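You operate a simulated robot arm through the tools that you are given. There is no shell and no other tool. Be economical: measure what you need, move in short steps, check, and stop when the job is done.

You run a simulated two-armed robot. Do the job below in one go: nothing can be reset, and whatever is moved stays where it is left.

Task
Pick up the yellow shock meter from the top of the side bench with one hand, pass it to the other hand and put it on the top of hood one.

The check looks at the end state, three seconds after you hand in, the way a careful person would. Anything else that was tipped, shoved, dropped, spilled or broken makes it a failure.

Robot
Two 7-joint arms with two-finger parallel grippers on one trunk, on a base that drives. Base frame: it is fixed to the floor where the robot stands at the start and does not move with it; the origin is under the middle of the robot, x ahead of it, y to its left, z up; the surface under the hand at the start is at about z = 780. Units: mm, rad, N and s.
The left shoulder is at the start at [70, 133, 1151], the right one opposite. With the tool pointing down near the work surface each hand reaches from about 100 to 640 mm from the robot's upright axis, wherever it stands, measured 20 degrees to its own side. Places, roughly: top of hood one [4000, 2100, 1200]. Payload 1.57 kg a hand.
The TCP of each hand is the grasp point between the finger pads, 30 mm short of the fingertips. In the tool frame z runs along the fingers and y along their closing line. The gripper opens to 80 mm. The fingers are 17 mm wide and 12 mm thick; the gripper's body (40 by 82 mm) begins 80 mm behind the TCP.
Orientation is that of the tool frame in the base frame, as a unit quaternion [x, y, z, w]. With the fingers straight down and closing along the base's y, the tool's x points along the base's -x, its y along +y and its z along -z.

Tools
- The arms move only by the tool servo_tool. It takes "left_commands", "right_commands" or both (then of equal length, played together; a hand with none holds still); each is a list of rows, each an object of numbers (a shift or turn left out is 0, a gripper value left out holds the last): "x", "y", "z": the shift along the tool's x, y, z in units of 20 mm (1.0 is 20 mm); "ax", "ay", "az": the turn, a rotation vector about the tool's x, y, z in units of 5 degrees (1.0 is 5 degrees); "claw": the closure, from 0 (fully open) to 1 (shut). In form: [{"x": .., "y": .., "z": .., "ax": .., "ay": .., "az": .., "claw": ..}, ...]. A call has 1 to 10 rows; each row shifts and turns the commanded pose from where the row before left it, along the tool's axes as they then stand. A call with a number of a shift or a turn outside -1 to 1 is refused whole. A row lasts 0.2 s, in which the tool goes at most 50 mm and 0.15 rad; a call with a longer step from one row to the next is refused whole, and so is a gripper value outside its range. A pose out of reach is approached as far as the arm can. The call stops where the force on the tool passes 40 N (or 10 N more than at its start, if that is more) or the arm is blocked; 0.2 s more then pass. The fingers move at their own pace (about 153 mm/s each) and stop on an object; they squeeze with about 40 N. The grip force told is the motor's: it shows also when the fingers shut on nothing. Time passes only in rows, and 0.2 s behind the last, so rows that do not move let the fingers close. The reply holds the time, the measured pose of the TCP, the force on the tool along the base axes, the opening and the grip force, in the units named above and with some noise, with the torque about the TCP (base axes, N m) and any sound that the robot's microphone picked up.
- Cameras (640 x 400 px; columns grow to the right, rows downward): "scene" is now at [121.5, -38.2, 1362.4]; the picture's right is [-0.47, -0.88, 0.00], its down [-0.63, 0.34, -0.70] and it looks along [0.62, -0.33, -0.71] (base axes); focal length 262 px, centre (320, 200). "left" rides on the left gripper at [72, 7, -122] in its tool frame; the picture's right is [-0.09, 1.00, 0.00], its down [-0.84, -0.08, -0.54] and it looks along [-0.54, -0.05, 0.84] (tool axes); focal length 238 px, centre (320, 200). "right" rides on the right gripper at [72, -7, -122] in its tool frame; the picture's right is [0.09, 1.00, 0.00], its down [-0.84, 0.08, -0.54] and it looks along [-0.54, 0.05, 0.84] (tool axes); focal length 238 px, centre (320, 200). There is no depth. A picture from a camera that has moved, and an enlarged one, comes with that camera's place and axes in the base frame and with its lens.
- grab_frame(camera): a new picture of that camera. No time passes.
- move_column(by): slides the trunk up (or, below 0, down) by that many mm; the arms and the scene camera ride with it, the base frame stays. It gives what a move gives, with no picture.
- base_move(legs): drives the robot by 1 to 6 legs, each [ahead, left, turn to the left] in mm, mm and rad, along the robot's own axes; the way and the turn of a leg run together, so that a leg with both is an arc; at most 1500 mm and 3.142 rad a leg. The arms and the cameras ride along, it lands a little off, and it stops where it bumps. It gives what a move gives.
- head_to(pan, tilt): turns the head with the scene camera to pan (to the left, within 1.501 rad either way) and tilt (down, from -0.506 to 1.204), counted from straight ahead of the robot. It gives what a move gives.
- zoom(camera, box): a new picture of the part [left, top, right, bottom] of that camera's present view, enlarged. No time passes.
- sign_off(): hands the job in; it is judged then, once.

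Work in short steps. Places have to be worked out from the pictures, the camera data and where the tool is seen: move nearer, look again, correct. Check each grasp and each placing, and mend what went wrong. You have 120 turns and 92 pictures in all, those below and enlarged ones among them. Open the grippers and draw the arms clear of the work before you hand the job in, unless the task says otherwise; then end with one line.

The tools are called by a JSON object that holds its "op" and its "data". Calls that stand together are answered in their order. servo_tool: Moves the arms, as the interface text tells. Its arguments: {"type":"object","properties":{"left_commands":{"type":"array"},"right_commands":{"type":"array"}},"required":[]} The other tools are called the same way: move_column (by) slides the trunk up or down; base_move (legs) drives the base; head_to (pan, tilt) turns the head that bears the scene camera; grab_frame (camera) takes a picture; zoom (camera, box) takes an enlarged picture of a part of a camera's view; sign_off () hands the job in.

At the start:

```text
time_s: 0.0
left_ee_pos: [447.9, 34.7, 1084.5]
left_tcp_rot: [0.0, 1.0, 0.0, 0.001]
left_force: [0.0, 0.1, 0.4]
left_moment: [-0.01, 0.0, -0.01]
left_grip_width: 79.9
left_gripper_force: 0.1
right_ee_pos: [374.3, -394.6, 961.6]
right_tcp_rot: [0.0, 1.0, 0.0, 0.0]
right_force: [0.1, 0.1, 0.2]
right_moment: [0.0, -0.03, -0.04]
right_grip_width: 79.8
right_gripper_force: 0.1
trunk travel left (down, up): [-725.0, 215.0]
robot x, y, heading: [-0.2, -0.6, 0.0]
head pan, tilt: [-0.494, 0.794]
```

scene: 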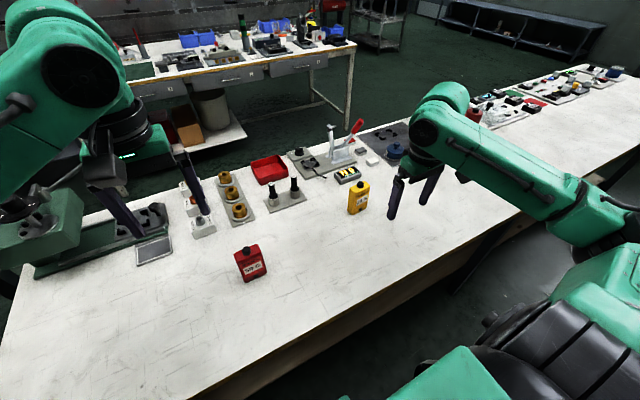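
right: 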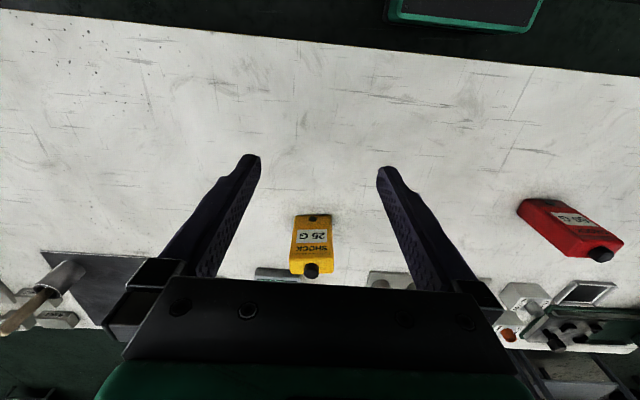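
left: 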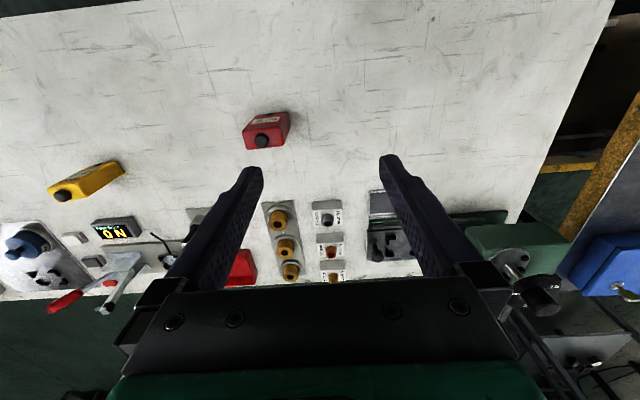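

Both views put the yellow meter at about (570, -395). I zoom in to see its pose and size.

{"op": "zoom", "data": {"camera": "scene", "box": [280, 110, 440, 230]}}

{"op": "zoom", "data": {"camera": "right", "box": [240, 190, 400, 290]}}

```text
3.33 times, centred on (360, 170) of scene
camera zoom: at [121.5, -38.2, 1362.4], right [-0.47, -0.88, 0.0], down [-0.63, 0.34, -0.7], along [0.62, -0.33, -0.71], focal length 873 px, centre (187, 300)
```

zoom: 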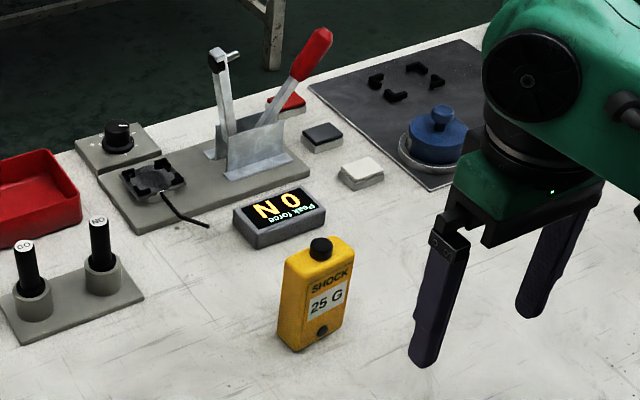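

```text
4.00 times, centred on (320, 240) of right
camera zoom: at [303.2, -401.1, 1082.9], right [-0.09, 1.0, 0.0], down [0.84, 0.08, 0.54], along [0.54, 0.05, -0.84], focal length 953 px, centre (320, 40)
```

zoom: 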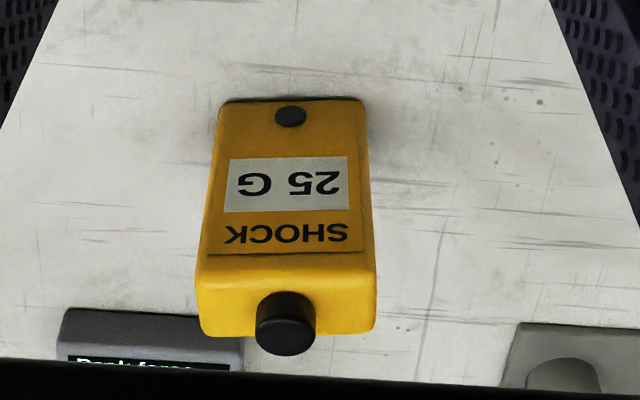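

The meter stands upright at about (545, -391), some 55 wide, 33 thick and 86 tall. Before choosing grasps I look toward hood one.

{"op": "head_to", "data": {"pan": 0.48, "tilt": 0.1}}

{"op": "grab_frame", "data": {"camera": "scene"}}

```text
time_s: 1.2
left_ee_pos: [447.8, 35.5, 1084.4]
left_tcp_rot: [0.0, 1.0, 0.0, 0.0]
left_force: [-0.1, 0.3, 0.1]
left_moment: [-0.02, 0.0, 0.01]
left_grip_width: 80.1
left_gripper_force: 0.0
right_ee_pos: [375.0, -393.8, 960.6]
right_tcp_rot: [0.0, 1.0, 0.001, 0.0]
right_force: [-0.6, -1.4, 0.2]
right_moment: [0.02, 0.0, -0.01]
right_grip_width: 79.8
right_gripper_force: 0.1
trunk travel left (down, up): [-725.0, 215.0]
robot x, y, heading: [2.1, -2.0, 0.002]
head pan, tilt: [0.48, 0.099]
```

```text
86 pictures are left
camera scene: at [131.9, 42.5, 1424.9], right [0.46, -0.89, 0.0], down [-0.09, -0.05, -0.99], along [0.88, 0.46, -0.1], focal length 262 px, centre (320, 200)
```

scene: 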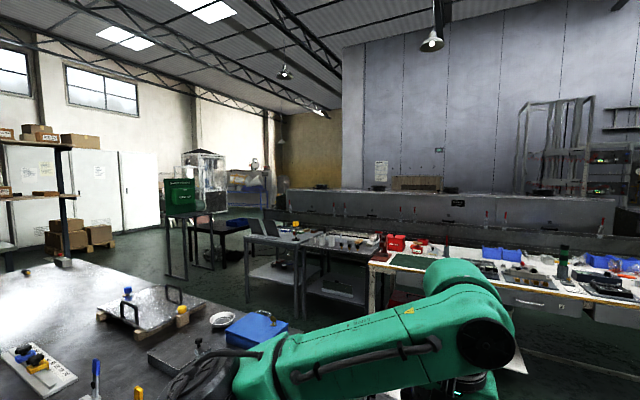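

{"op": "zoom", "data": {"camera": "scene", "box": [240, 150, 400, 250]}}

{"op": "zoom", "data": {"camera": "scene", "box": [360, 150, 640, 325]}}

```text
4.00 times, centred on (320, 200) of scene
camera zoom: at [131.9, 42.5, 1424.9], right [0.46, -0.89, 0.0], down [-0.09, -0.05, -0.99], along [0.88, 0.46, -0.1], focal length 1047 px, centre (320, 200)
```

zoom: 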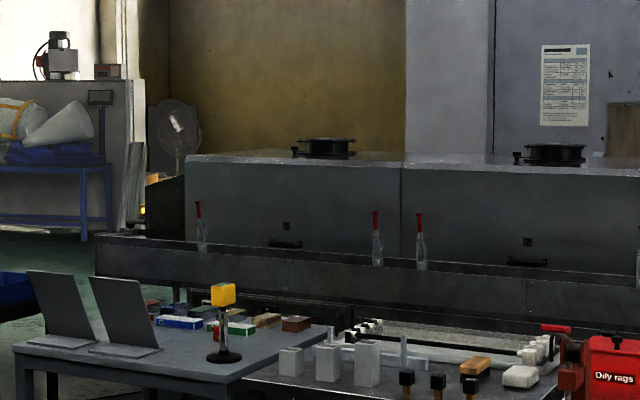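

```text
2.29 times, centred on (500, 238) of scene
camera zoom: at [131.9, 42.5, 1424.9], right [0.46, -0.89, 0.0], down [-0.09, -0.05, -0.99], along [0.88, 0.46, -0.1], focal length 598 px, centre (-91, 114)
```

zoom: 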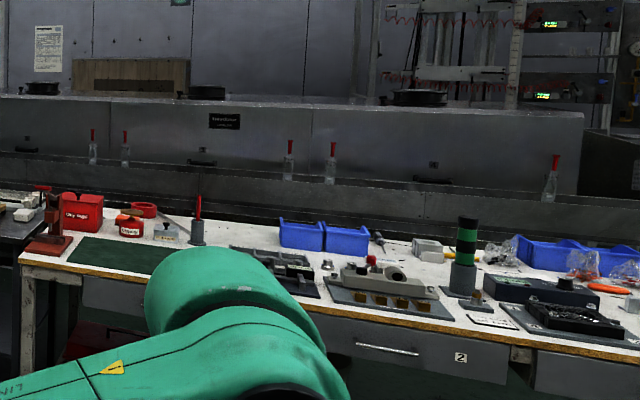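

Hood one is the leftmost grey cover across the aisle, with a flat top. Plan: the right hand picks the meter from above by its upper half, and the left hand takes it lower down at 45° from the front. First I step 200 mm to the right for reach.

{"op": "base_move", "data": {"legs": [[0, -200, 0]]}}

{"op": "head_to", "data": {"pan": -0.35, "tilt": 0.8}}

{"op": "grab_frame", "data": {"camera": "scene"}}

{"op": "grab_frame", "data": {"camera": "right"}}

```text
time_s: 2.9
left_ee_pos: [447.8, -163.6, 1085.3]
left_tcp_rot: [-0.002, 1.0, -0.001, 0.0]
left_force: [-0.1, 0.5, 0.3]
left_moment: [-0.02, 0.01, -0.02]
left_grip_width: 80.1
left_gripper_force: 0.1
right_ee_pos: [375.3, -592.9, 961.5]
right_tcp_rot: [0.0, 1.0, -0.001, 0.0]
right_force: [0.5, 0.2, 0.3]
right_moment: [-0.01, -0.02, 0.01]
right_grip_width: 79.9
right_gripper_force: 0.1
trunk travel left (down, up): [-725.0, 215.0]
robot x, y, heading: [-0.2, -200.1, -0.001]
head pan, tilt: [0.48, 0.099]
```

```text
time_s: 4.0
left_ee_pos: [448.3, -164.4, 1085.0]
left_tcp_rot: [-0.001, 1.0, -0.001, 0.0]
left_force: [-0.1, -1.0, -0.5]
left_moment: [-0.02, 0.01, -0.01]
left_grip_width: 79.9
left_gripper_force: 0.2
right_ee_pos: [376.3, -593.5, 960.8]
right_tcp_rot: [0.0, 1.0, 0.0, 0.0]
right_force: [0.2, -0.3, -0.3]
right_moment: [0.01, 0.0, 0.03]
right_grip_width: 79.9
right_gripper_force: 0.0
trunk travel left (down, up): [-725.0, 215.0]
robot x, y, heading: [1.7, -200.0, 0.005]
head pan, tilt: [-0.351, 0.799]
```

```text
83 pictures are left
camera scene: at [126.1, -227.8, 1362.0], right [-0.34, -0.94, 0.0], down [-0.67, 0.25, -0.7], along [0.66, -0.24, -0.72], focal length 262 px, centre (320, 200)
```

scene: 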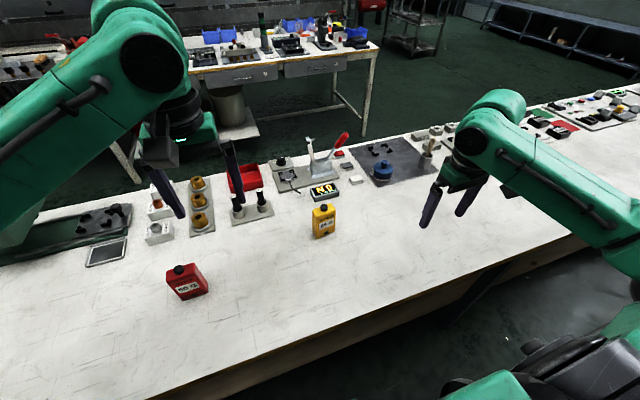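

```text
82 pictures are left
camera right: at [303.5, -601.1, 1082.9], right [-0.09, 1.0, 0.0], down [0.84, 0.08, 0.54], along [0.54, 0.05, -0.84], focal length 238 px, centre (320, 200)
```

right: 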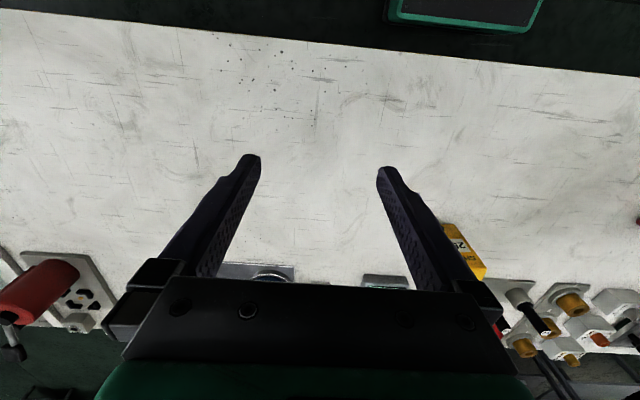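

The way is clear, so the right hand goes left and forward, staying above the meter's height.

{"op": "servo_tool", "data": {"right_commands": [{"y": 1, "x": -0.5, "z": -0.2}, {"y": 1, "x": -0.5, "z": -0.2}, {"y": 1, "x": -0.5, "z": -0.2}, {"y": 1, "x": -0.5, "z": -0.2}, {"y": 1, "x": -0.5, "z": -0.2}, {"y": 1, "x": -0.5, "z": -0.2}, {"y": 1, "x": -0.5}, {"y": 1, "x": -0.5}, {"y": 1, "x": -0.5}, {"y": 1, "x": -0.5}]}}

{"op": "grab_frame", "data": {"camera": "right"}}

```text
time_s: 6.2
left_ee_pos: [449.8, -164.7, 1084.1]
left_tcp_rot: [0.0, 1.0, 0.001, 0.0]
left_force: [-0.2, -0.2, -0.3]
left_moment: [-0.01, 0.0, 0.01]
left_grip_width: 79.7
left_gripper_force: 0.1
right_ee_pos: [475.9, -393.3, 983.9]
right_tcp_rot: [0.0, 1.0, -0.001, 0.0]
right_force: [0.5, 0.6, -0.5]
right_moment: [-0.01, 0.03, 0.02]
right_grip_width: 80.0
right_gripper_force: 0.1
trunk travel left (down, up): [-725.0, 215.0]
robot x, y, heading: [0.9, -201.3, 0.0]
head pan, tilt: [-0.351, 0.799]
```

```text
81 pictures are left
camera right: at [404.4, -399.1, 1106.4], right [-0.09, 1.0, 0.0], down [0.84, 0.08, 0.54], along [0.54, 0.05, -0.84], focal length 238 px, centre (320, 200)
```

right: 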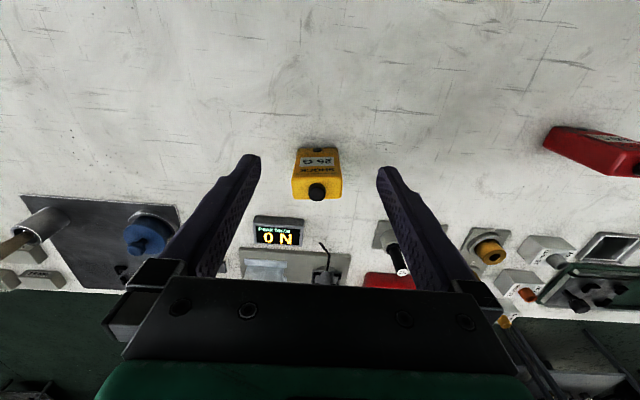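

{"op": "zoom", "data": {"camera": "right", "box": [272, 135, 368, 215]}}

{"op": "zoom", "data": {"camera": "scene", "box": [270, 170, 390, 245]}}

```text
5.00 times, centred on (320, 175) of right
camera zoom: at [404.4, -399.1, 1106.4], right [-0.09, 1.0, 0.0], down [0.84, 0.08, 0.54], along [0.54, 0.05, -0.84], focal length 1192 px, centre (320, 325)
```

zoom: 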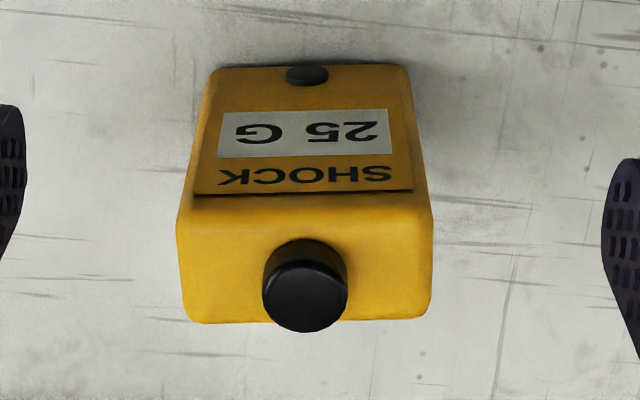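

```text
5.33 times, centred on (330, 208) of scene
camera zoom: at [126.7, -226.8, 1361.9], right [-0.34, -0.94, 0.0], down [-0.67, 0.25, -0.7], along [0.65, -0.24, -0.72], focal length 1396 px, centre (267, 160)
```

zoom: 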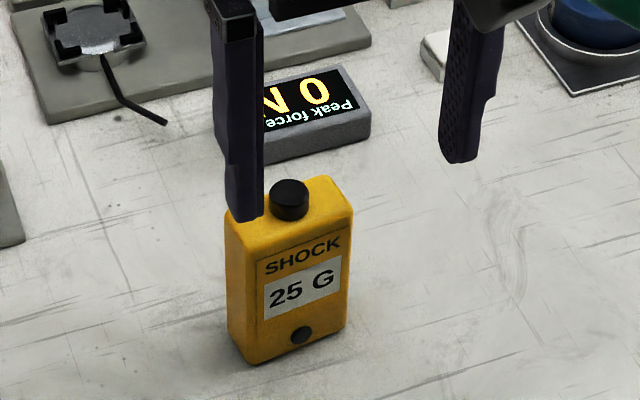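

The meter's centre is at about (545, -390), yawed about +5°, with its top near z 858. I align above it at the present height.

{"op": "servo_tool", "data": {"right_commands": [{"x": -1, "y": 0.15}, {"x": -1}, {"x": -1}, {"x": -0.45}, {"az": -1}, {}]}}

{"op": "grab_frame", "data": {"camera": "right"}}

{"op": "zoom", "data": {"camera": "scene", "box": [250, 130, 410, 250]}}

```text
time_s: 7.6
left_ee_pos: [448.8, -164.4, 1084.4]
left_tcp_rot: [-0.001, 1.0, 0.0, 0.0]
left_force: [-0.3, -0.9, -0.1]
left_moment: [0.02, -0.03, 0.03]
left_grip_width: 80.0
left_gripper_force: 0.1
right_ee_pos: [545.2, -390.0, 983.1]
right_tcp_rot: [-0.045, 0.999, 0.0, 0.0]
right_force: [0.5, 1.1, -0.9]
right_moment: [0.01, 0.0, -0.04]
right_grip_width: 80.0
right_gripper_force: 0.1
trunk travel left (down, up): [-725.0, 215.0]
robot x, y, heading: [3.8, -201.1, -0.003]
head pan, tilt: [-0.351, 0.799]
```

```text
78 pictures are left
camera right: at [473.9, -403.6, 1106.0], right [-0.18, 0.98, 0.0], down [0.83, 0.15, 0.54], along [0.53, 0.1, -0.84], focal length 238 px, centre (320, 200)
```

right: 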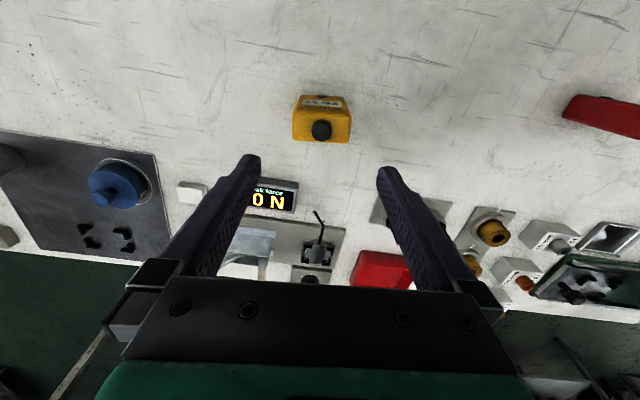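

```text
3.33 times, centred on (330, 190) of scene
camera zoom: at [126.1, -227.8, 1361.9], right [-0.34, -0.94, 0.0], down [-0.67, 0.25, -0.7], along [0.65, -0.24, -0.72], focal length 873 px, centre (287, 233)
```

zoom: 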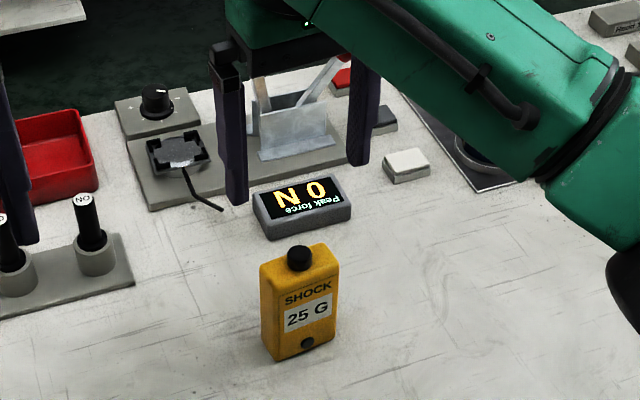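

{"op": "servo_tool", "data": {"right_commands": [{"z": 1}, {"z": 1}, {"z": 1}, {"z": 1}, {}]}}

{"op": "grab_frame", "data": {"camera": "right"}}

{"op": "zoom", "data": {"camera": "scene", "box": [250, 130, 410, 250]}}

```text
time_s: 8.8
left_ee_pos: [448.7, -164.4, 1085.3]
left_tcp_rot: [0.0, 1.0, 0.0, 0.0]
left_force: [0.7, 0.2, -0.1]
left_moment: [-0.05, 0.03, 0.02]
left_grip_width: 80.1
left_gripper_force: 0.1
right_ee_pos: [546.8, -389.5, 904.3]
right_tcp_rot: [-0.044, 0.999, 0.0, 0.0]
right_force: [-0.9, -0.1, 0.3]
right_moment: [-0.02, 0.01, -0.01]
right_grip_width: 80.0
right_gripper_force: 0.0
trunk travel left (down, up): [-725.0, 215.0]
robot x, y, heading: [4.4, -200.3, 0.004]
head pan, tilt: [-0.351, 0.799]
```

```text
76 pictures are left
camera right: at [475.1, -403.5, 1026.8], right [-0.18, 0.98, 0.0], down [0.83, 0.15, 0.54], along [0.53, 0.1, -0.84], focal length 238 px, centre (320, 200)
```

right: 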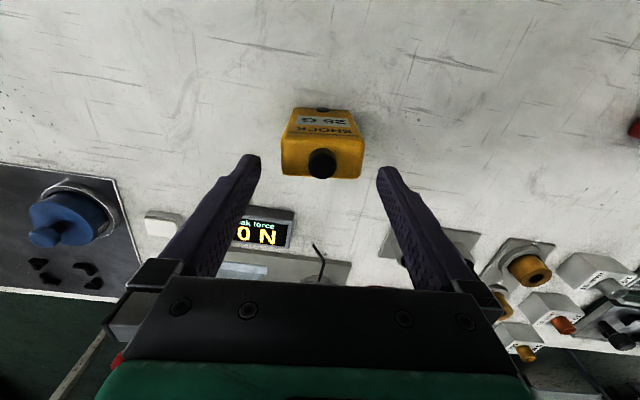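

```text
3.33 times, centred on (330, 190) of scene
camera zoom: at [125.9, -227.7, 1361.9], right [-0.34, -0.94, 0.0], down [-0.67, 0.25, -0.7], along [0.65, -0.24, -0.72], focal length 873 px, centre (287, 233)
```

zoom: 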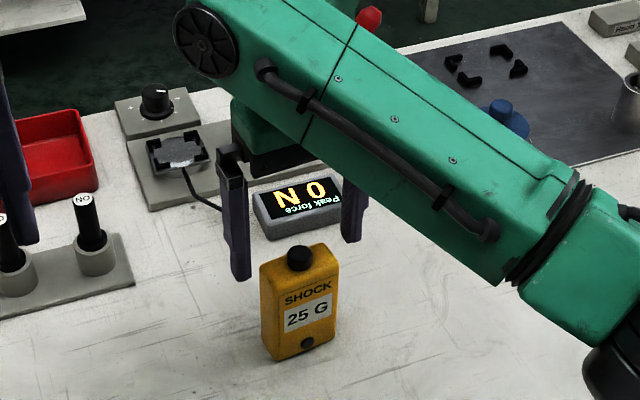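

The meter sits centred between the fingers, so I lower to the grasp height and close.

{"op": "servo_tool", "data": {"right_commands": [{"z": 1, "x": 0.1}, {"z": 1}, {"z": 0.3}, {}, {"claw": 1}, {"claw": 1}, {"claw": 1}]}}

{"op": "grab_frame", "data": {"camera": "right"}}

{"op": "zoom", "data": {"camera": "scene", "box": [250, 130, 410, 250]}}

```text
time_s: 10.4
left_ee_pos: [448.5, -165.3, 1085.3]
left_tcp_rot: [-0.001, 1.0, -0.001, 0.0]
left_force: [-0.4, -0.4, -0.5]
left_moment: [0.01, -0.02, 0.0]
left_grip_width: 79.8
left_gripper_force: 0.0
right_ee_pos: [542.8, -390.9, 858.0]
right_tcp_rot: [-0.044, 0.999, 0.0, 0.0]
right_force: [0.8, 0.1, -0.2]
right_moment: [-0.02, 0.01, 0.0]
right_grip_width: 57.1
right_gripper_force: 39.7
trunk travel left (down, up): [-725.0, 215.0]
robot x, y, heading: [2.9, -200.1, -0.005]
head pan, tilt: [-0.351, 0.799]
```

```text
74 pictures are left
camera right: at [471.8, -405.1, 980.3], right [-0.18, 0.98, 0.0], down [0.83, 0.15, 0.54], along [0.53, 0.1, -0.84], focal length 238 px, centre (320, 200)
```

right: 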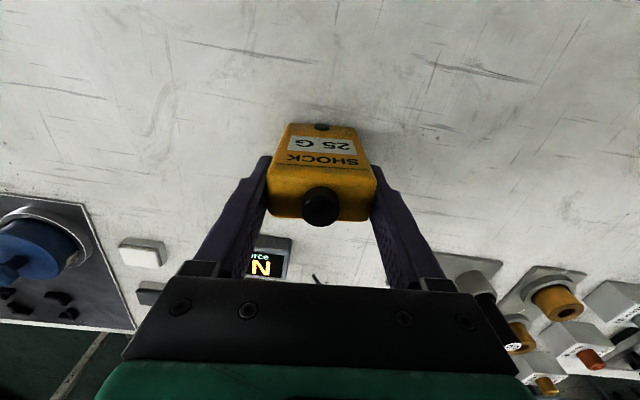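

```text
3.33 times, centred on (330, 190) of scene
camera zoom: at [126.1, -227.7, 1361.9], right [-0.34, -0.94, 0.0], down [-0.67, 0.25, -0.7], along [0.65, -0.24, -0.72], focal length 873 px, centre (287, 233)
```

zoom: 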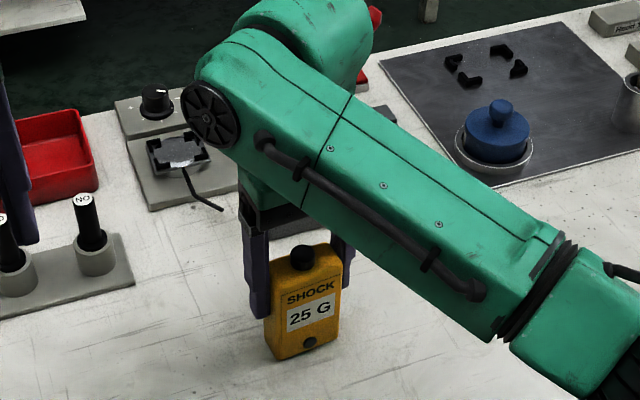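

Grip is good at 57 mm wide and 40 N. I lift straight up.

{"op": "servo_tool", "data": {"right_commands": [{"z": -0.5}, {"z": -1}, {"z": -1}, {"z": -1}, {"z": -1}, {"z": -1}, {"z": -1}, {"z": -1}, {"z": -1}, {}], "left_commands": [{"x": 1, "y": 1}, {"x": 1, "y": 1}, {"x": 1, "y": 1}, {"x": 1, "y": 0.5}, {"x": 0.5}, {}, {}, {}, {}, {}]}}

{"op": "grab_frame", "data": {"camera": "scene"}}

```text
time_s: 12.6
left_ee_pos: [357.5, -94.1, 1085.2]
left_tcp_rot: [-0.001, 1.0, 0.0, 0.0]
left_force: [-0.1, -0.2, 0.6]
left_moment: [0.02, 0.01, -0.01]
left_grip_width: 79.7
left_gripper_force: 0.0
right_ee_pos: [542.1, -391.3, 1029.6]
right_tcp_rot: [-0.044, 0.999, 0.0, 0.0]
right_force: [0.3, 0.7, -1.6]
right_moment: [0.0, 0.03, 0.01]
right_grip_width: 57.7
right_gripper_force: 39.7
trunk travel left (down, up): [-725.0, 215.0]
robot x, y, heading: [-0.2, -196.5, 0.002]
head pan, tilt: [-0.351, 0.799]
```

```text
72 pictures are left
camera scene: at [126.4, -227.9, 1361.9], right [-0.34, -0.94, 0.0], down [-0.67, 0.25, -0.7], along [0.65, -0.24, -0.72], focal length 262 px, centre (320, 200)
```

scene: 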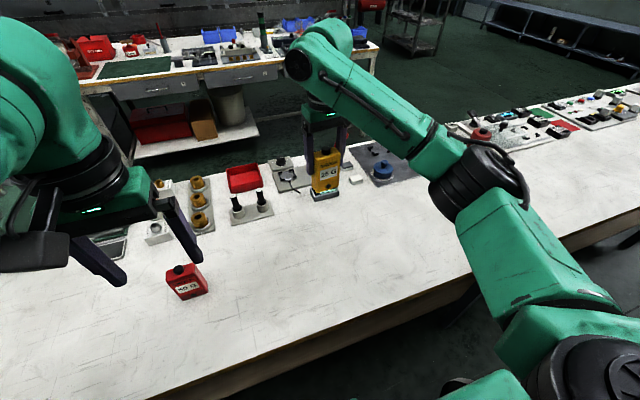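

Held securely. I move the right hand to y≈-290, undoing its yaw, while the left hand pitches its fingers forward 45°.

{"op": "servo_tool", "data": {"right_commands": [{"az": 1}, {"y": 1}, {"y": 1}, {"y": 1}, {"y": 1}, {"y": 1}, {}, {}, {}, {}], "left_commands": [{"ay": -1}, {"ay": -1}, {"ay": -1}, {"ay": -1}, {"ay": -1}, {"ay": -1}, {"ay": -1}, {"ay": -1}, {"ay": -1}, {}]}}

{"op": "grab_frame", "data": {"camera": "scene"}}

{"op": "grab_frame", "data": {"camera": "left"}}

```text
time_s: 14.8
left_ee_pos: [358.0, -94.7, 1084.7]
left_tcp_rot: [0.0, 0.988, -0.001, 0.152]
left_force: [0.6, -0.7, -0.7]
left_moment: [0.0, -0.02, 0.02]
left_grip_width: 79.9
left_gripper_force: 0.1
left hand out of reach, approached as far as the arm can: row 5, 6, 7, 8, 9
right_ee_pos: [542.2, -291.3, 1028.5]
right_tcp_rot: [0.001, 1.0, 0.0, 0.002]
right_force: [-0.1, 0.9, -2.2]
right_moment: [-0.02, -0.01, -0.01]
right_grip_width: 57.5
right_gripper_force: 40.0
trunk travel left (down, up): [-725.0, 215.0]
robot x, y, heading: [0.8, -202.2, 0.002]
head pan, tilt: [-0.351, 0.799]
```

```text
71 pictures are left
camera scene: at [126.2, -228.0, 1361.9], right [-0.34, -0.94, 0.0], down [-0.67, 0.25, -0.7], along [0.65, -0.24, -0.72], focal length 262 px, centre (320, 200)
```

scene: 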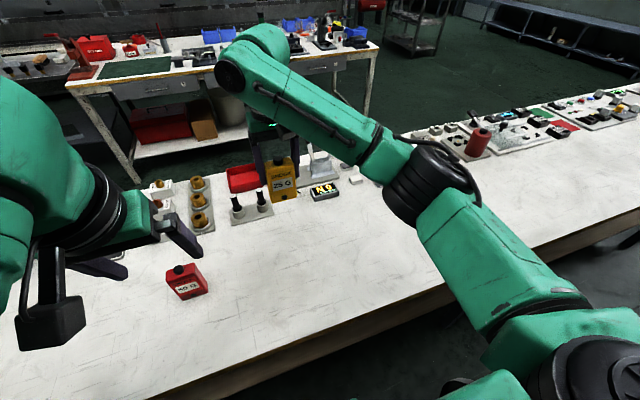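

```text
70 pictures are left
camera left: at [252.0, -88.3, 1179.6], right [0.09, 1.0, 0.03], down [0.64, -0.08, 0.77], along [0.77, -0.05, -0.64], focal length 238 px, centre (320, 200)
```

left: 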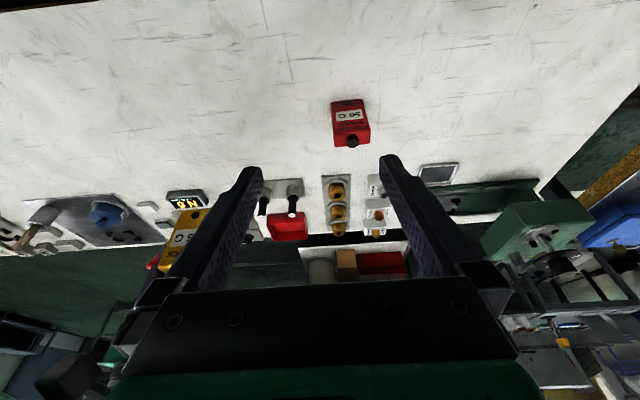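

The camera housing on the left wrist is a real box, which I'll keep clear. The left pitch was limited by being too close in, so I move the left hand forward and see what pitch it takes.

{"op": "servo_tool", "data": {"left_commands": [{"x": -1, "z": 0.8}, {"x": -1, "z": 0.8}, {"x": -1, "z": 0.8}, {}]}}

```text
time_s: 15.8
left_ee_pos: [431.0, -92.6, 1057.8]
left_tcp_rot: [0.0, 0.988, 0.0, 0.152]
left_force: [-1.2, -0.1, 0.1]
left_moment: [-0.05, -0.03, -0.02]
left_grip_width: 79.9
left_gripper_force: 0.0
right_ee_pos: [542.2, -291.2, 1029.1]
right_tcp_rot: [0.0, 1.0, 0.0, 0.0]
right_force: [-0.2, 0.1, -2.0]
right_moment: [0.0, 0.0, 0.0]
right_grip_width: 57.4
right_gripper_force: 40.0
trunk travel left (down, up): [-725.0, 215.0]
robot x, y, heading: [-0.9, -200.6, -0.002]
head pan, tilt: [-0.351, 0.799]
```

{"op": "servo_tool", "data": {"left_commands": [{"ay": -1}, {"ay": -1}, {"ay": -1}, {"ay": -1}, {"ay": -1}, {"ay": -0.5}, {}]}}

{"op": "grab_frame", "data": {"camera": "scene"}}

```text
time_s: 17.4
left_ee_pos: [440.9, -96.3, 1056.9]
left_tcp_rot: [-0.001, 0.924, 0.001, 0.383]
left_force: [-0.3, 0.4, 0.1]
left_moment: [-0.02, 0.01, 0.03]
left_grip_width: 80.1
left_gripper_force: 0.2
left hand out of reach, approached as far as the arm can: row 5, 6
right_ee_pos: [543.3, -292.3, 1028.8]
right_tcp_rot: [0.0, 1.0, 0.0, 0.0]
right_force: [-0.3, -0.8, -1.0]
right_moment: [0.0, -0.01, -0.02]
right_grip_width: 57.3
right_gripper_force: 39.8
trunk travel left (down, up): [-725.0, 215.0]
robot x, y, heading: [2.4, -199.6, -0.002]
head pan, tilt: [-0.351, 0.799]
```

```text
69 pictures are left
camera scene: at [126.4, -227.8, 1361.9], right [-0.34, -0.94, 0.0], down [-0.67, 0.25, -0.7], along [0.65, -0.24, -0.72], focal length 262 px, centre (320, 200)
```

scene: 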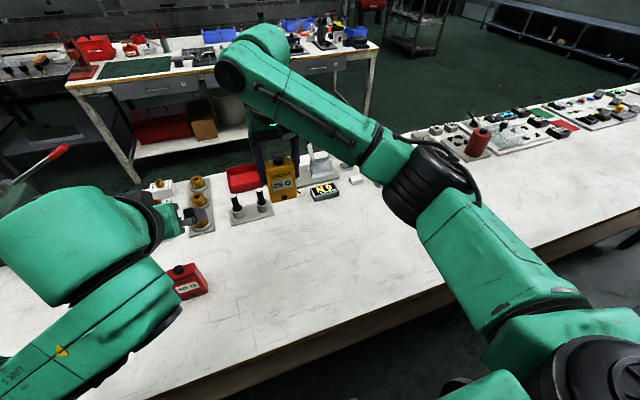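

The left hand is at 45° now. I slide it sideways toward the line in front of the meter, halfway first.

{"op": "servo_tool", "data": {"left_commands": [{"y": -1}, {"y": -1}, {"y": -1}, {"y": -1}, {"y": -1}, {"y": -1}, {}]}}

{"op": "grab_frame", "data": {"camera": "scene"}}

{"op": "grab_frame", "data": {"camera": "left"}}

```text
time_s: 19.0
left_ee_pos: [441.4, -219.0, 1056.7]
left_tcp_rot: [0.0, 0.924, 0.0, 0.382]
left_force: [-0.8, -0.1, 0.8]
left_moment: [0.01, 0.01, -0.02]
left_grip_width: 80.0
left_gripper_force: 0.2
right_ee_pos: [542.4, -290.6, 1029.6]
right_tcp_rot: [0.0, 1.0, 0.0, 0.0]
right_force: [0.4, -0.6, -1.6]
right_moment: [-0.04, 0.0, 0.01]
right_grip_width: 57.2
right_gripper_force: 39.9
trunk travel left (down, up): [-725.0, 215.0]
robot x, y, heading: [-0.8, -203.2, -0.004]
head pan, tilt: [-0.351, 0.799]
```

```text
68 pictures are left
camera scene: at [126.2, -227.3, 1361.9], right [-0.34, -0.94, 0.0], down [-0.67, 0.25, -0.7], along [0.65, -0.24, -0.72], focal length 262 px, centre (320, 200)
```

scene: 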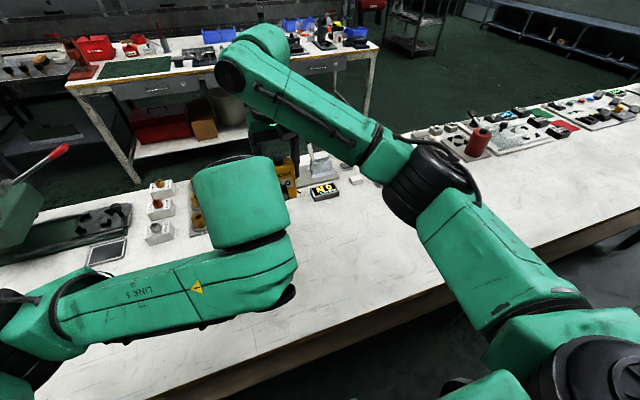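

```text
67 pictures are left
camera left: at [304.2, -212.6, 1091.8], right [0.06, 1.0, 0.06], down [0.21, -0.08, 0.97], along [0.98, -0.05, -0.21], focal length 238 px, centre (320, 200)
```

left: 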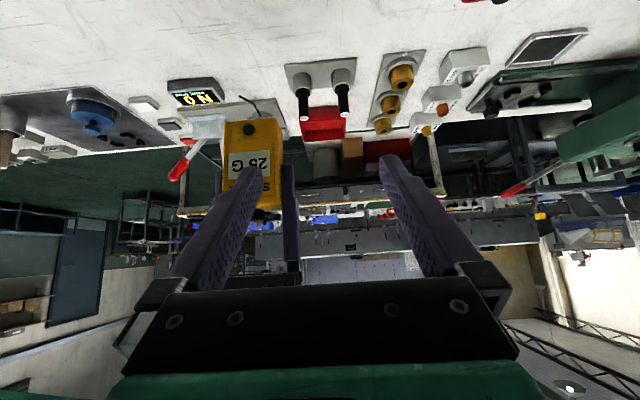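

{"op": "servo_tool", "data": {"left_commands": [{"y": -1}, {"y": -1}, {"y": -1}, {"y": -0.6}, {}]}}

{"op": "grab_frame", "data": {"camera": "scene"}}

{"op": "grab_frame", "data": {"camera": "left"}}

{"op": "grab_frame", "data": {"camera": "right"}}

```text
time_s: 20.2
left_ee_pos: [442.0, -290.9, 1056.8]
left_tcp_rot: [-0.001, 0.924, 0.0, 0.383]
left_force: [-0.3, -0.2, -0.1]
left_moment: [0.03, 0.03, 0.05]
left_grip_width: 80.1
left_gripper_force: 0.1
right_ee_pos: [543.6, -290.3, 1029.6]
right_tcp_rot: [0.0, 1.0, -0.001, 0.0]
right_force: [-0.5, -0.3, -0.3]
right_moment: [0.03, -0.01, 0.01]
right_grip_width: 57.4
right_gripper_force: 40.0
trunk travel left (down, up): [-725.0, 215.0]
robot x, y, heading: [-2.4, -199.1, -0.001]
head pan, tilt: [-0.351, 0.799]
```

```text
66 pictures are left
camera scene: at [126.3, -227.3, 1361.9], right [-0.34, -0.94, 0.0], down [-0.67, 0.25, -0.7], along [0.65, -0.24, -0.72], focal length 262 px, centre (320, 200)
```

scene: 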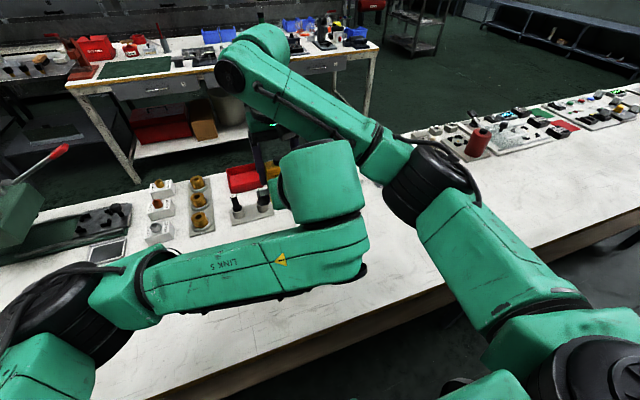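

```text
65 pictures are left
camera left: at [304.3, -283.5, 1091.1], right [0.06, 1.0, 0.06], down [0.21, -0.08, 0.97], along [0.98, -0.05, -0.21], focal length 238 px, centre (320, 200)
```

left: 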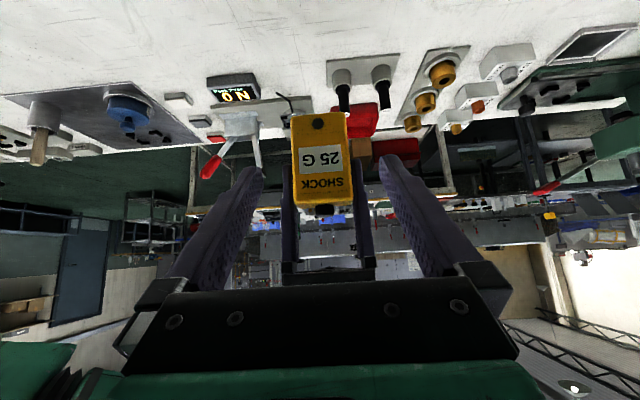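

```text
64 pictures are left
camera right: at [470.5, -298.8, 1151.5], right [-0.09, 1.0, 0.0], down [0.84, 0.08, 0.54], along [0.54, 0.05, -0.84], focal length 238 px, centre (320, 200)
```

right: 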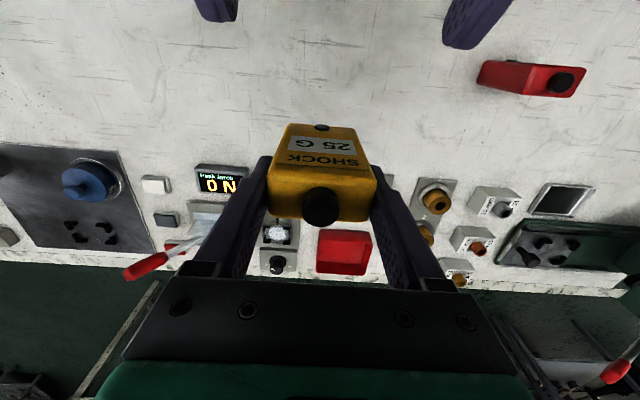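

The right hand's camera box would come close to the left wrist on this line. So I'll make the approach perpendicular: the right hand yaws +45° with the meter, and the left backs off and yaws -45° so its fingers take the front and back faces.

{"op": "servo_tool", "data": {"left_commands": [{"y": 1}, {"y": 1}, {"y": 1}, {"y": 1}, {"y": 1}, {"y": 1}, {"y": 1}, {"y": 1}, {}]}}

{"op": "servo_tool", "data": {"left_commands": [{"ax": 0.707, "az": 0.707}, {"ax": 0.707, "az": 0.707}, {"ax": 0.707, "az": 0.707}, {"ax": 0.707, "az": 0.707}, {"ax": 0.707, "az": 0.707}, {"ax": 0.707, "az": 0.707}, {"ax": 0.707, "az": 0.707}, {"ax": 0.707, "az": 0.707}, {"ax": 0.707, "az": 0.707}, {}], "right_commands": [{"az": -1}, {"az": -1}, {"az": -1}, {"az": -1}, {"az": -1}, {"az": -1}, {"az": -1}, {"az": -1}, {"az": -1}, {}]}}

{"op": "grab_frame", "data": {"camera": "scene"}}

```text
time_s: 22.2
left_ee_pos: [442.5, -128.6, 1055.0]
left_tcp_rot: [0.0, 0.924, 0.0, 0.383]
left_force: [0.4, -0.5, -0.7]
left_moment: [0.0, -0.01, -0.04]
left_grip_width: 80.0
left_gripper_force: 0.2
right_ee_pos: [542.7, -291.9, 1029.4]
right_tcp_rot: [0.0, 1.0, 0.001, 0.0]
right_force: [0.2, -0.5, -0.9]
right_moment: [0.04, 0.0, 0.07]
right_grip_width: 57.3
right_gripper_force: 39.9
trunk travel left (down, up): [-725.0, 215.0]
robot x, y, heading: [-4.3, -202.1, -0.0]
head pan, tilt: [-0.351, 0.799]
```

```text
time_s: 24.4
left_ee_pos: [442.5, -130.1, 1058.0]
left_tcp_rot: [0.353, 0.854, -0.147, 0.354]
left_force: [0.2, -0.1, -0.2]
left_moment: [-0.04, 0.02, 0.02]
left_grip_width: 80.1
left_gripper_force: 0.1
right_ee_pos: [543.2, -290.1, 1027.3]
right_tcp_rot: [-0.383, 0.924, 0.0, 0.0]
right_force: [-0.1, -0.3, -0.2]
right_moment: [-0.03, -0.04, -0.01]
right_grip_width: 57.4
right_gripper_force: 40.3
trunk travel left (down, up): [-725.0, 215.0]
robot x, y, heading: [-3.5, -203.9, -0.004]
head pan, tilt: [-0.351, 0.799]
```

```text
63 pictures are left
camera scene: at [126.2, -228.0, 1361.9], right [-0.34, -0.94, 0.0], down [-0.67, 0.25, -0.7], along [0.65, -0.24, -0.72], focal length 262 px, centre (320, 200)
```

scene: 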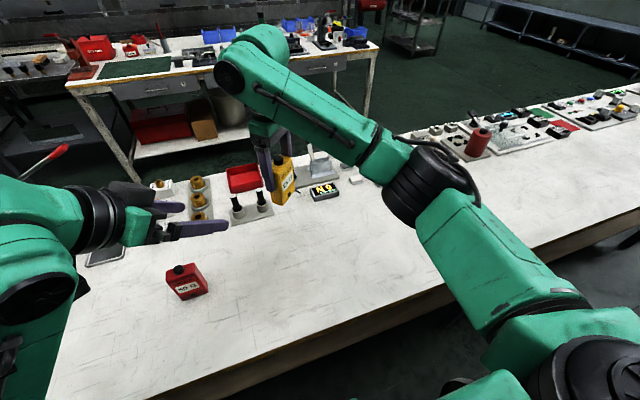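

Both hands have their new yaw. The left goes to a point 110 mm back along its approach line to the meter's lower half.

{"op": "servo_tool", "data": {"left_commands": [{"x": -0.868, "y": -0.504, "z": 0.832}, {"x": -0.868, "y": -0.504, "z": 0.832}, {"x": -0.868, "y": -0.504, "z": 0.832}, {"x": -0.868, "y": -0.504, "z": 0.832}, {}]}}

{"op": "grab_frame", "data": {"camera": "left"}}

{"op": "grab_frame", "data": {"camera": "right"}}

{"op": "grab_frame", "data": {"camera": "scene"}}

```text
time_s: 25.6
left_ee_pos: [480.9, -227.8, 1059.4]
left_tcp_rot: [0.352, 0.854, -0.145, 0.353]
left_force: [-0.3, 0.5, 0.4]
left_moment: [-0.01, 0.0, -0.01]
left_grip_width: 79.9
left_gripper_force: 0.1
right_ee_pos: [542.1, -290.1, 1029.0]
right_tcp_rot: [-0.382, 0.924, -0.001, 0.0]
right_force: [0.4, 0.1, -0.9]
right_moment: [-0.01, 0.01, -0.01]
right_grip_width: 57.5
right_gripper_force: 40.3
trunk travel left (down, up): [-725.0, 215.0]
robot x, y, heading: [-5.0, -200.3, 0.002]
head pan, tilt: [-0.351, 0.799]
```

```text
62 pictures are left
camera left: at [388.7, -125.2, 1094.4], right [0.75, 0.66, 0.06], down [0.09, -0.2, 0.98], along [0.66, -0.72, -0.21], focal length 238 px, centre (320, 200)
```

left: 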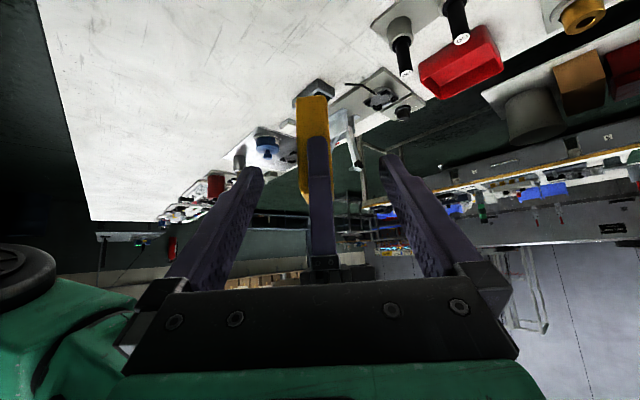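

```text
61 pictures are left
camera right: at [496.0, -346.4, 1151.0], right [-0.77, 0.64, 0.0], down [0.54, 0.65, 0.54], along [0.35, 0.42, -0.84], focal length 238 px, centre (320, 200)
```

right: 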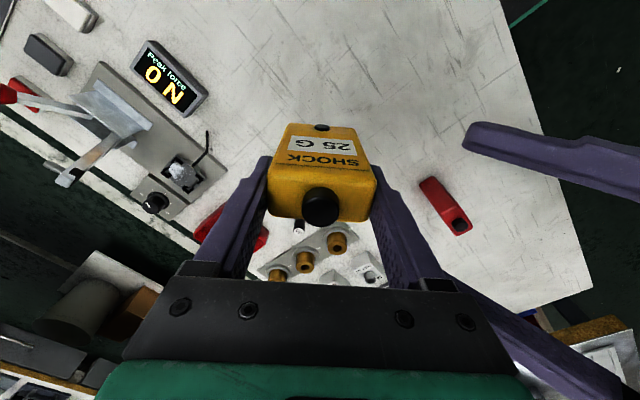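

```text
60 pictures are left
camera scene: at [126.0, -227.1, 1361.9], right [-0.34, -0.94, 0.0], down [-0.67, 0.25, -0.7], along [0.65, -0.24, -0.72], focal length 262 px, centre (320, 200)
```

scene: 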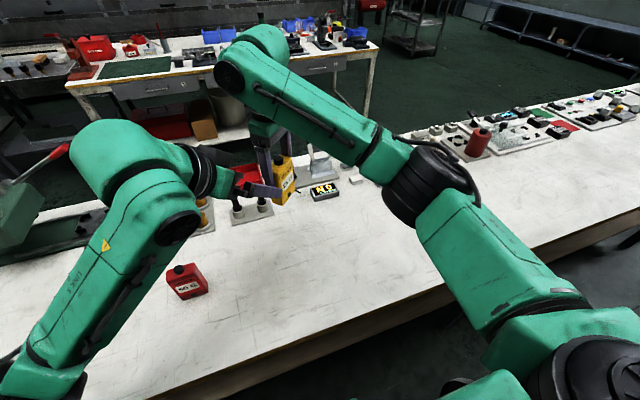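

Alignment looks close. I zoom the left view to check the sideways centring.

{"op": "zoom", "data": {"camera": "left", "box": [240, 80, 400, 220]}}

```text
2.86 times, centred on (320, 150) of left
camera zoom: at [388.7, -125.2, 1094.4], right [0.75, 0.66, 0.06], down [0.09, -0.2, 0.98], along [0.66, -0.72, -0.21], focal length 681 px, centre (320, 343)
```

zoom: 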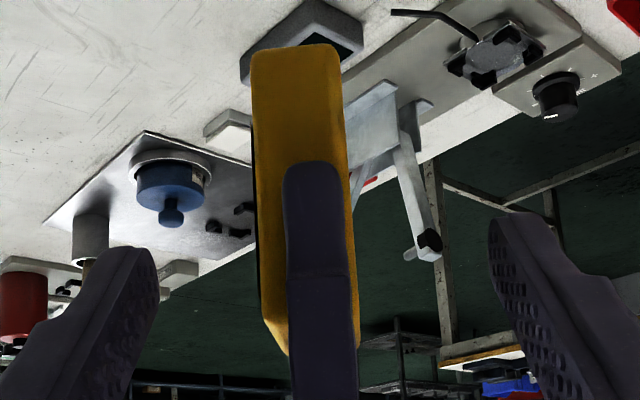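

The meter sits about 6 mm toward the left tool's -y side. I correct that and advance 110 mm along the fingers.

{"op": "servo_tool", "data": {"left_commands": [{"y": -0.3}, {"z": 1}, {"z": 1}, {"z": 1}, {"z": 1}, {"z": 1}, {"z": 0.5}, {}]}}

{"op": "grab_frame", "data": {"camera": "left"}}

{"op": "grab_frame", "data": {"camera": "right"}}

{"op": "zoom", "data": {"camera": "scene", "box": [200, 110, 360, 230]}}

```text
time_s: 27.3
left_ee_pos: [533.4, -287.2, 984.8]
left_tcp_rot: [0.354, 0.852, -0.146, 0.357]
left_force: [-6.9, 4.4, -0.5]
left_moment: [-0.42, -0.57, 0.0]
left_grip_width: 79.9
left_gripper_force: 0.0
right_ee_pos: [544.7, -296.5, 1026.7]
right_tcp_rot: [-0.376, 0.927, -0.003, -0.001]
right_force: [6.0, -4.3, -0.8]
right_moment: [0.23, 0.26, 0.02]
right_grip_width: 57.4
right_gripper_force: 39.7
trunk travel left (down, up): [-725.0, 215.0]
robot x, y, heading: [-0.1, -198.7, 0.002]
head pan, tilt: [-0.351, 0.799]
stopped in row 8 (right hand): the force on the tool passed its limit at 45 N (the readings are from after the stop); the commanded pose is now the measured one
```

```text
58 pictures are left
camera left: at [439.7, -184.9, 1018.9], right [0.75, 0.66, 0.07], down [0.09, -0.2, 0.98], along [0.66, -0.73, -0.21], focal length 238 px, centre (320, 200)
```

left: 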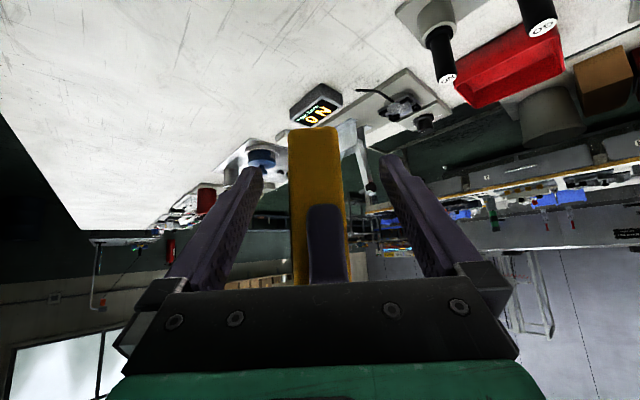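

```text
57 pictures are left
camera right: at [497.5, -351.4, 1149.3], right [-0.76, 0.65, -0.01], down [0.55, 0.64, 0.54], along [0.35, 0.41, -0.84], focal length 238 px, centre (320, 200)
```

right: 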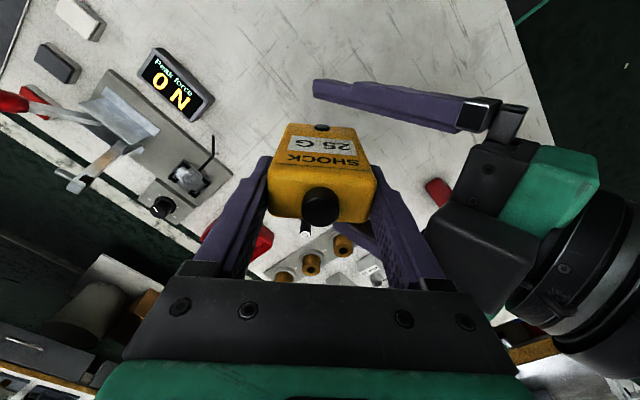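

```text
3.33 times, centred on (280, 170) of scene
camera zoom: at [126.3, -228.1, 1361.9], right [-0.34, -0.94, 0.0], down [-0.67, 0.25, -0.7], along [0.65, -0.24, -0.72], focal length 873 px, centre (453, 300)
```

zoom: 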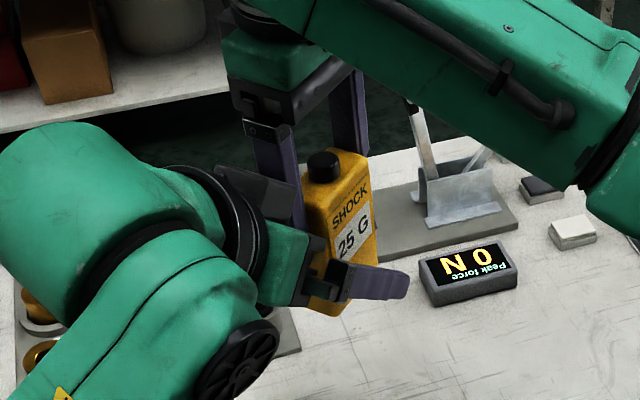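

The left palm touched the right finger (7 N residual), and the meter is still firmly held. I back the left out 8 mm and pitch it up 5° for clearance, then check.

{"op": "servo_tool", "data": {"left_commands": [{"x": 0.5, "z": -0.25}, {"ay": -1}, {}]}}

{"op": "grab_frame", "data": {"camera": "left"}}

{"op": "zoom", "data": {"camera": "right", "box": [240, 60, 640, 310]}}

```text
time_s: 28.1
left_ee_pos: [526.1, -278.1, 980.3]
left_tcp_rot: [0.347, 0.835, -0.162, 0.394]
left_force: [0.1, 0.2, 0.1]
left_moment: [0.01, 0.04, 0.01]
left_grip_width: 79.9
left_gripper_force: 0.0
right_ee_pos: [545.2, -294.6, 1026.8]
right_tcp_rot: [-0.376, 0.927, -0.003, -0.001]
right_force: [-0.9, -0.9, -0.6]
right_moment: [0.0, -0.02, 0.03]
right_grip_width: 57.7
right_gripper_force: 40.6
trunk travel left (down, up): [-725.0, 215.0]
robot x, y, heading: [-0.9, -199.2, 0.004]
head pan, tilt: [-0.351, 0.799]
```

```text
55 pictures are left
camera left: at [430.8, -175.3, 1002.6], right [0.75, 0.66, 0.07], down [0.02, -0.14, 0.99], along [0.67, -0.74, -0.12], focal length 238 px, centre (320, 200)
```

left: 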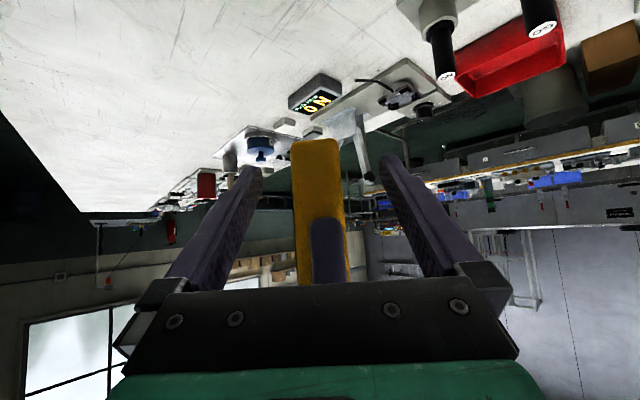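

```text
1.60 times, centred on (440, 185) of right
camera zoom: at [497.5, -350.6, 1149.3], right [-0.76, 0.65, 0.0], down [0.55, 0.64, 0.54], along [0.35, 0.41, -0.84], focal length 381 px, centre (128, 224)
```

zoom: 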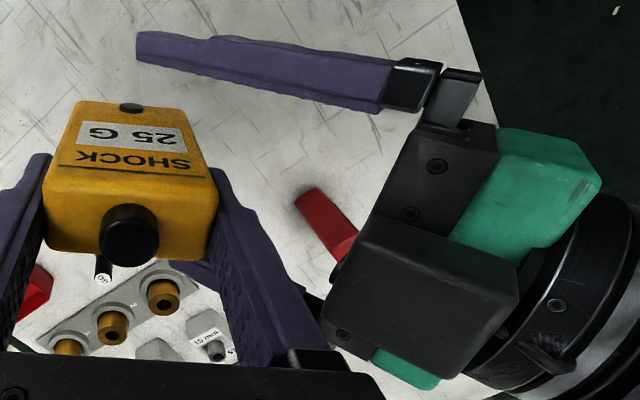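

Clear now. The box on top of the left gripper is what touched. I ease in 6 mm and close the left hand on the meter's lower part.

{"op": "servo_tool", "data": {"left_commands": [{"x": -0.19, "z": 0.23}, {}, {"claw": 1}, {"claw": 1}, {"claw": 1}, {"claw": 1}]}}

{"op": "grab_frame", "data": {"camera": "left"}}

{"op": "zoom", "data": {"camera": "right", "box": [240, 60, 640, 310]}}

```text
time_s: 29.5
left_ee_pos: [528.9, -283.8, 980.7]
left_tcp_rot: [0.348, 0.835, -0.164, 0.394]
left_force: [-10.9, -2.7, 2.4]
left_moment: [-0.33, 0.16, -0.57]
left_grip_width: 29.6
left_gripper_force: 38.4
right_ee_pos: [545.2, -295.7, 1026.6]
right_tcp_rot: [-0.376, 0.927, -0.003, 0.0]
right_force: [10.2, 4.5, -3.0]
right_moment: [0.48, -0.72, 0.41]
right_grip_width: 57.5
right_gripper_force: 39.4
trunk travel left (down, up): [-725.0, 215.0]
robot x, y, heading: [-0.0, -200.5, -0.001]
head pan, tilt: [-0.351, 0.799]
```

```text
53 pictures are left
camera left: at [434.3, -180.0, 1003.1], right [0.75, 0.66, 0.07], down [0.03, -0.14, 0.99], along [0.66, -0.74, -0.12], focal length 238 px, centre (320, 200)
```

left: 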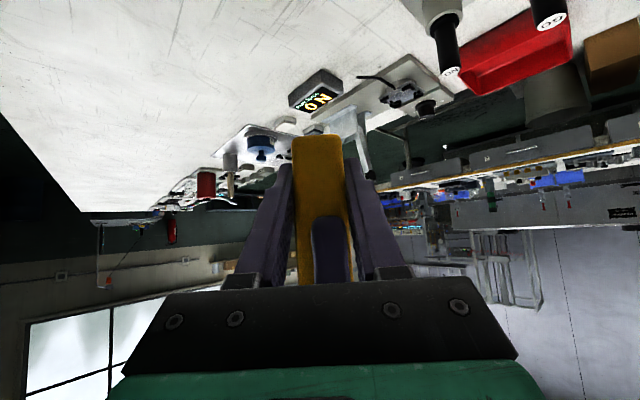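

```text
1.60 times, centred on (440, 185) of right
camera zoom: at [497.4, -350.4, 1149.4], right [-0.76, 0.65, -0.01], down [0.54, 0.64, 0.54], along [0.35, 0.41, -0.84], focal length 381 px, centre (128, 224)
```

zoom: 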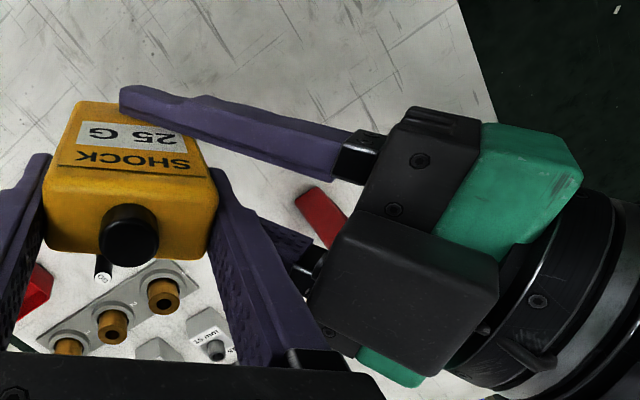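

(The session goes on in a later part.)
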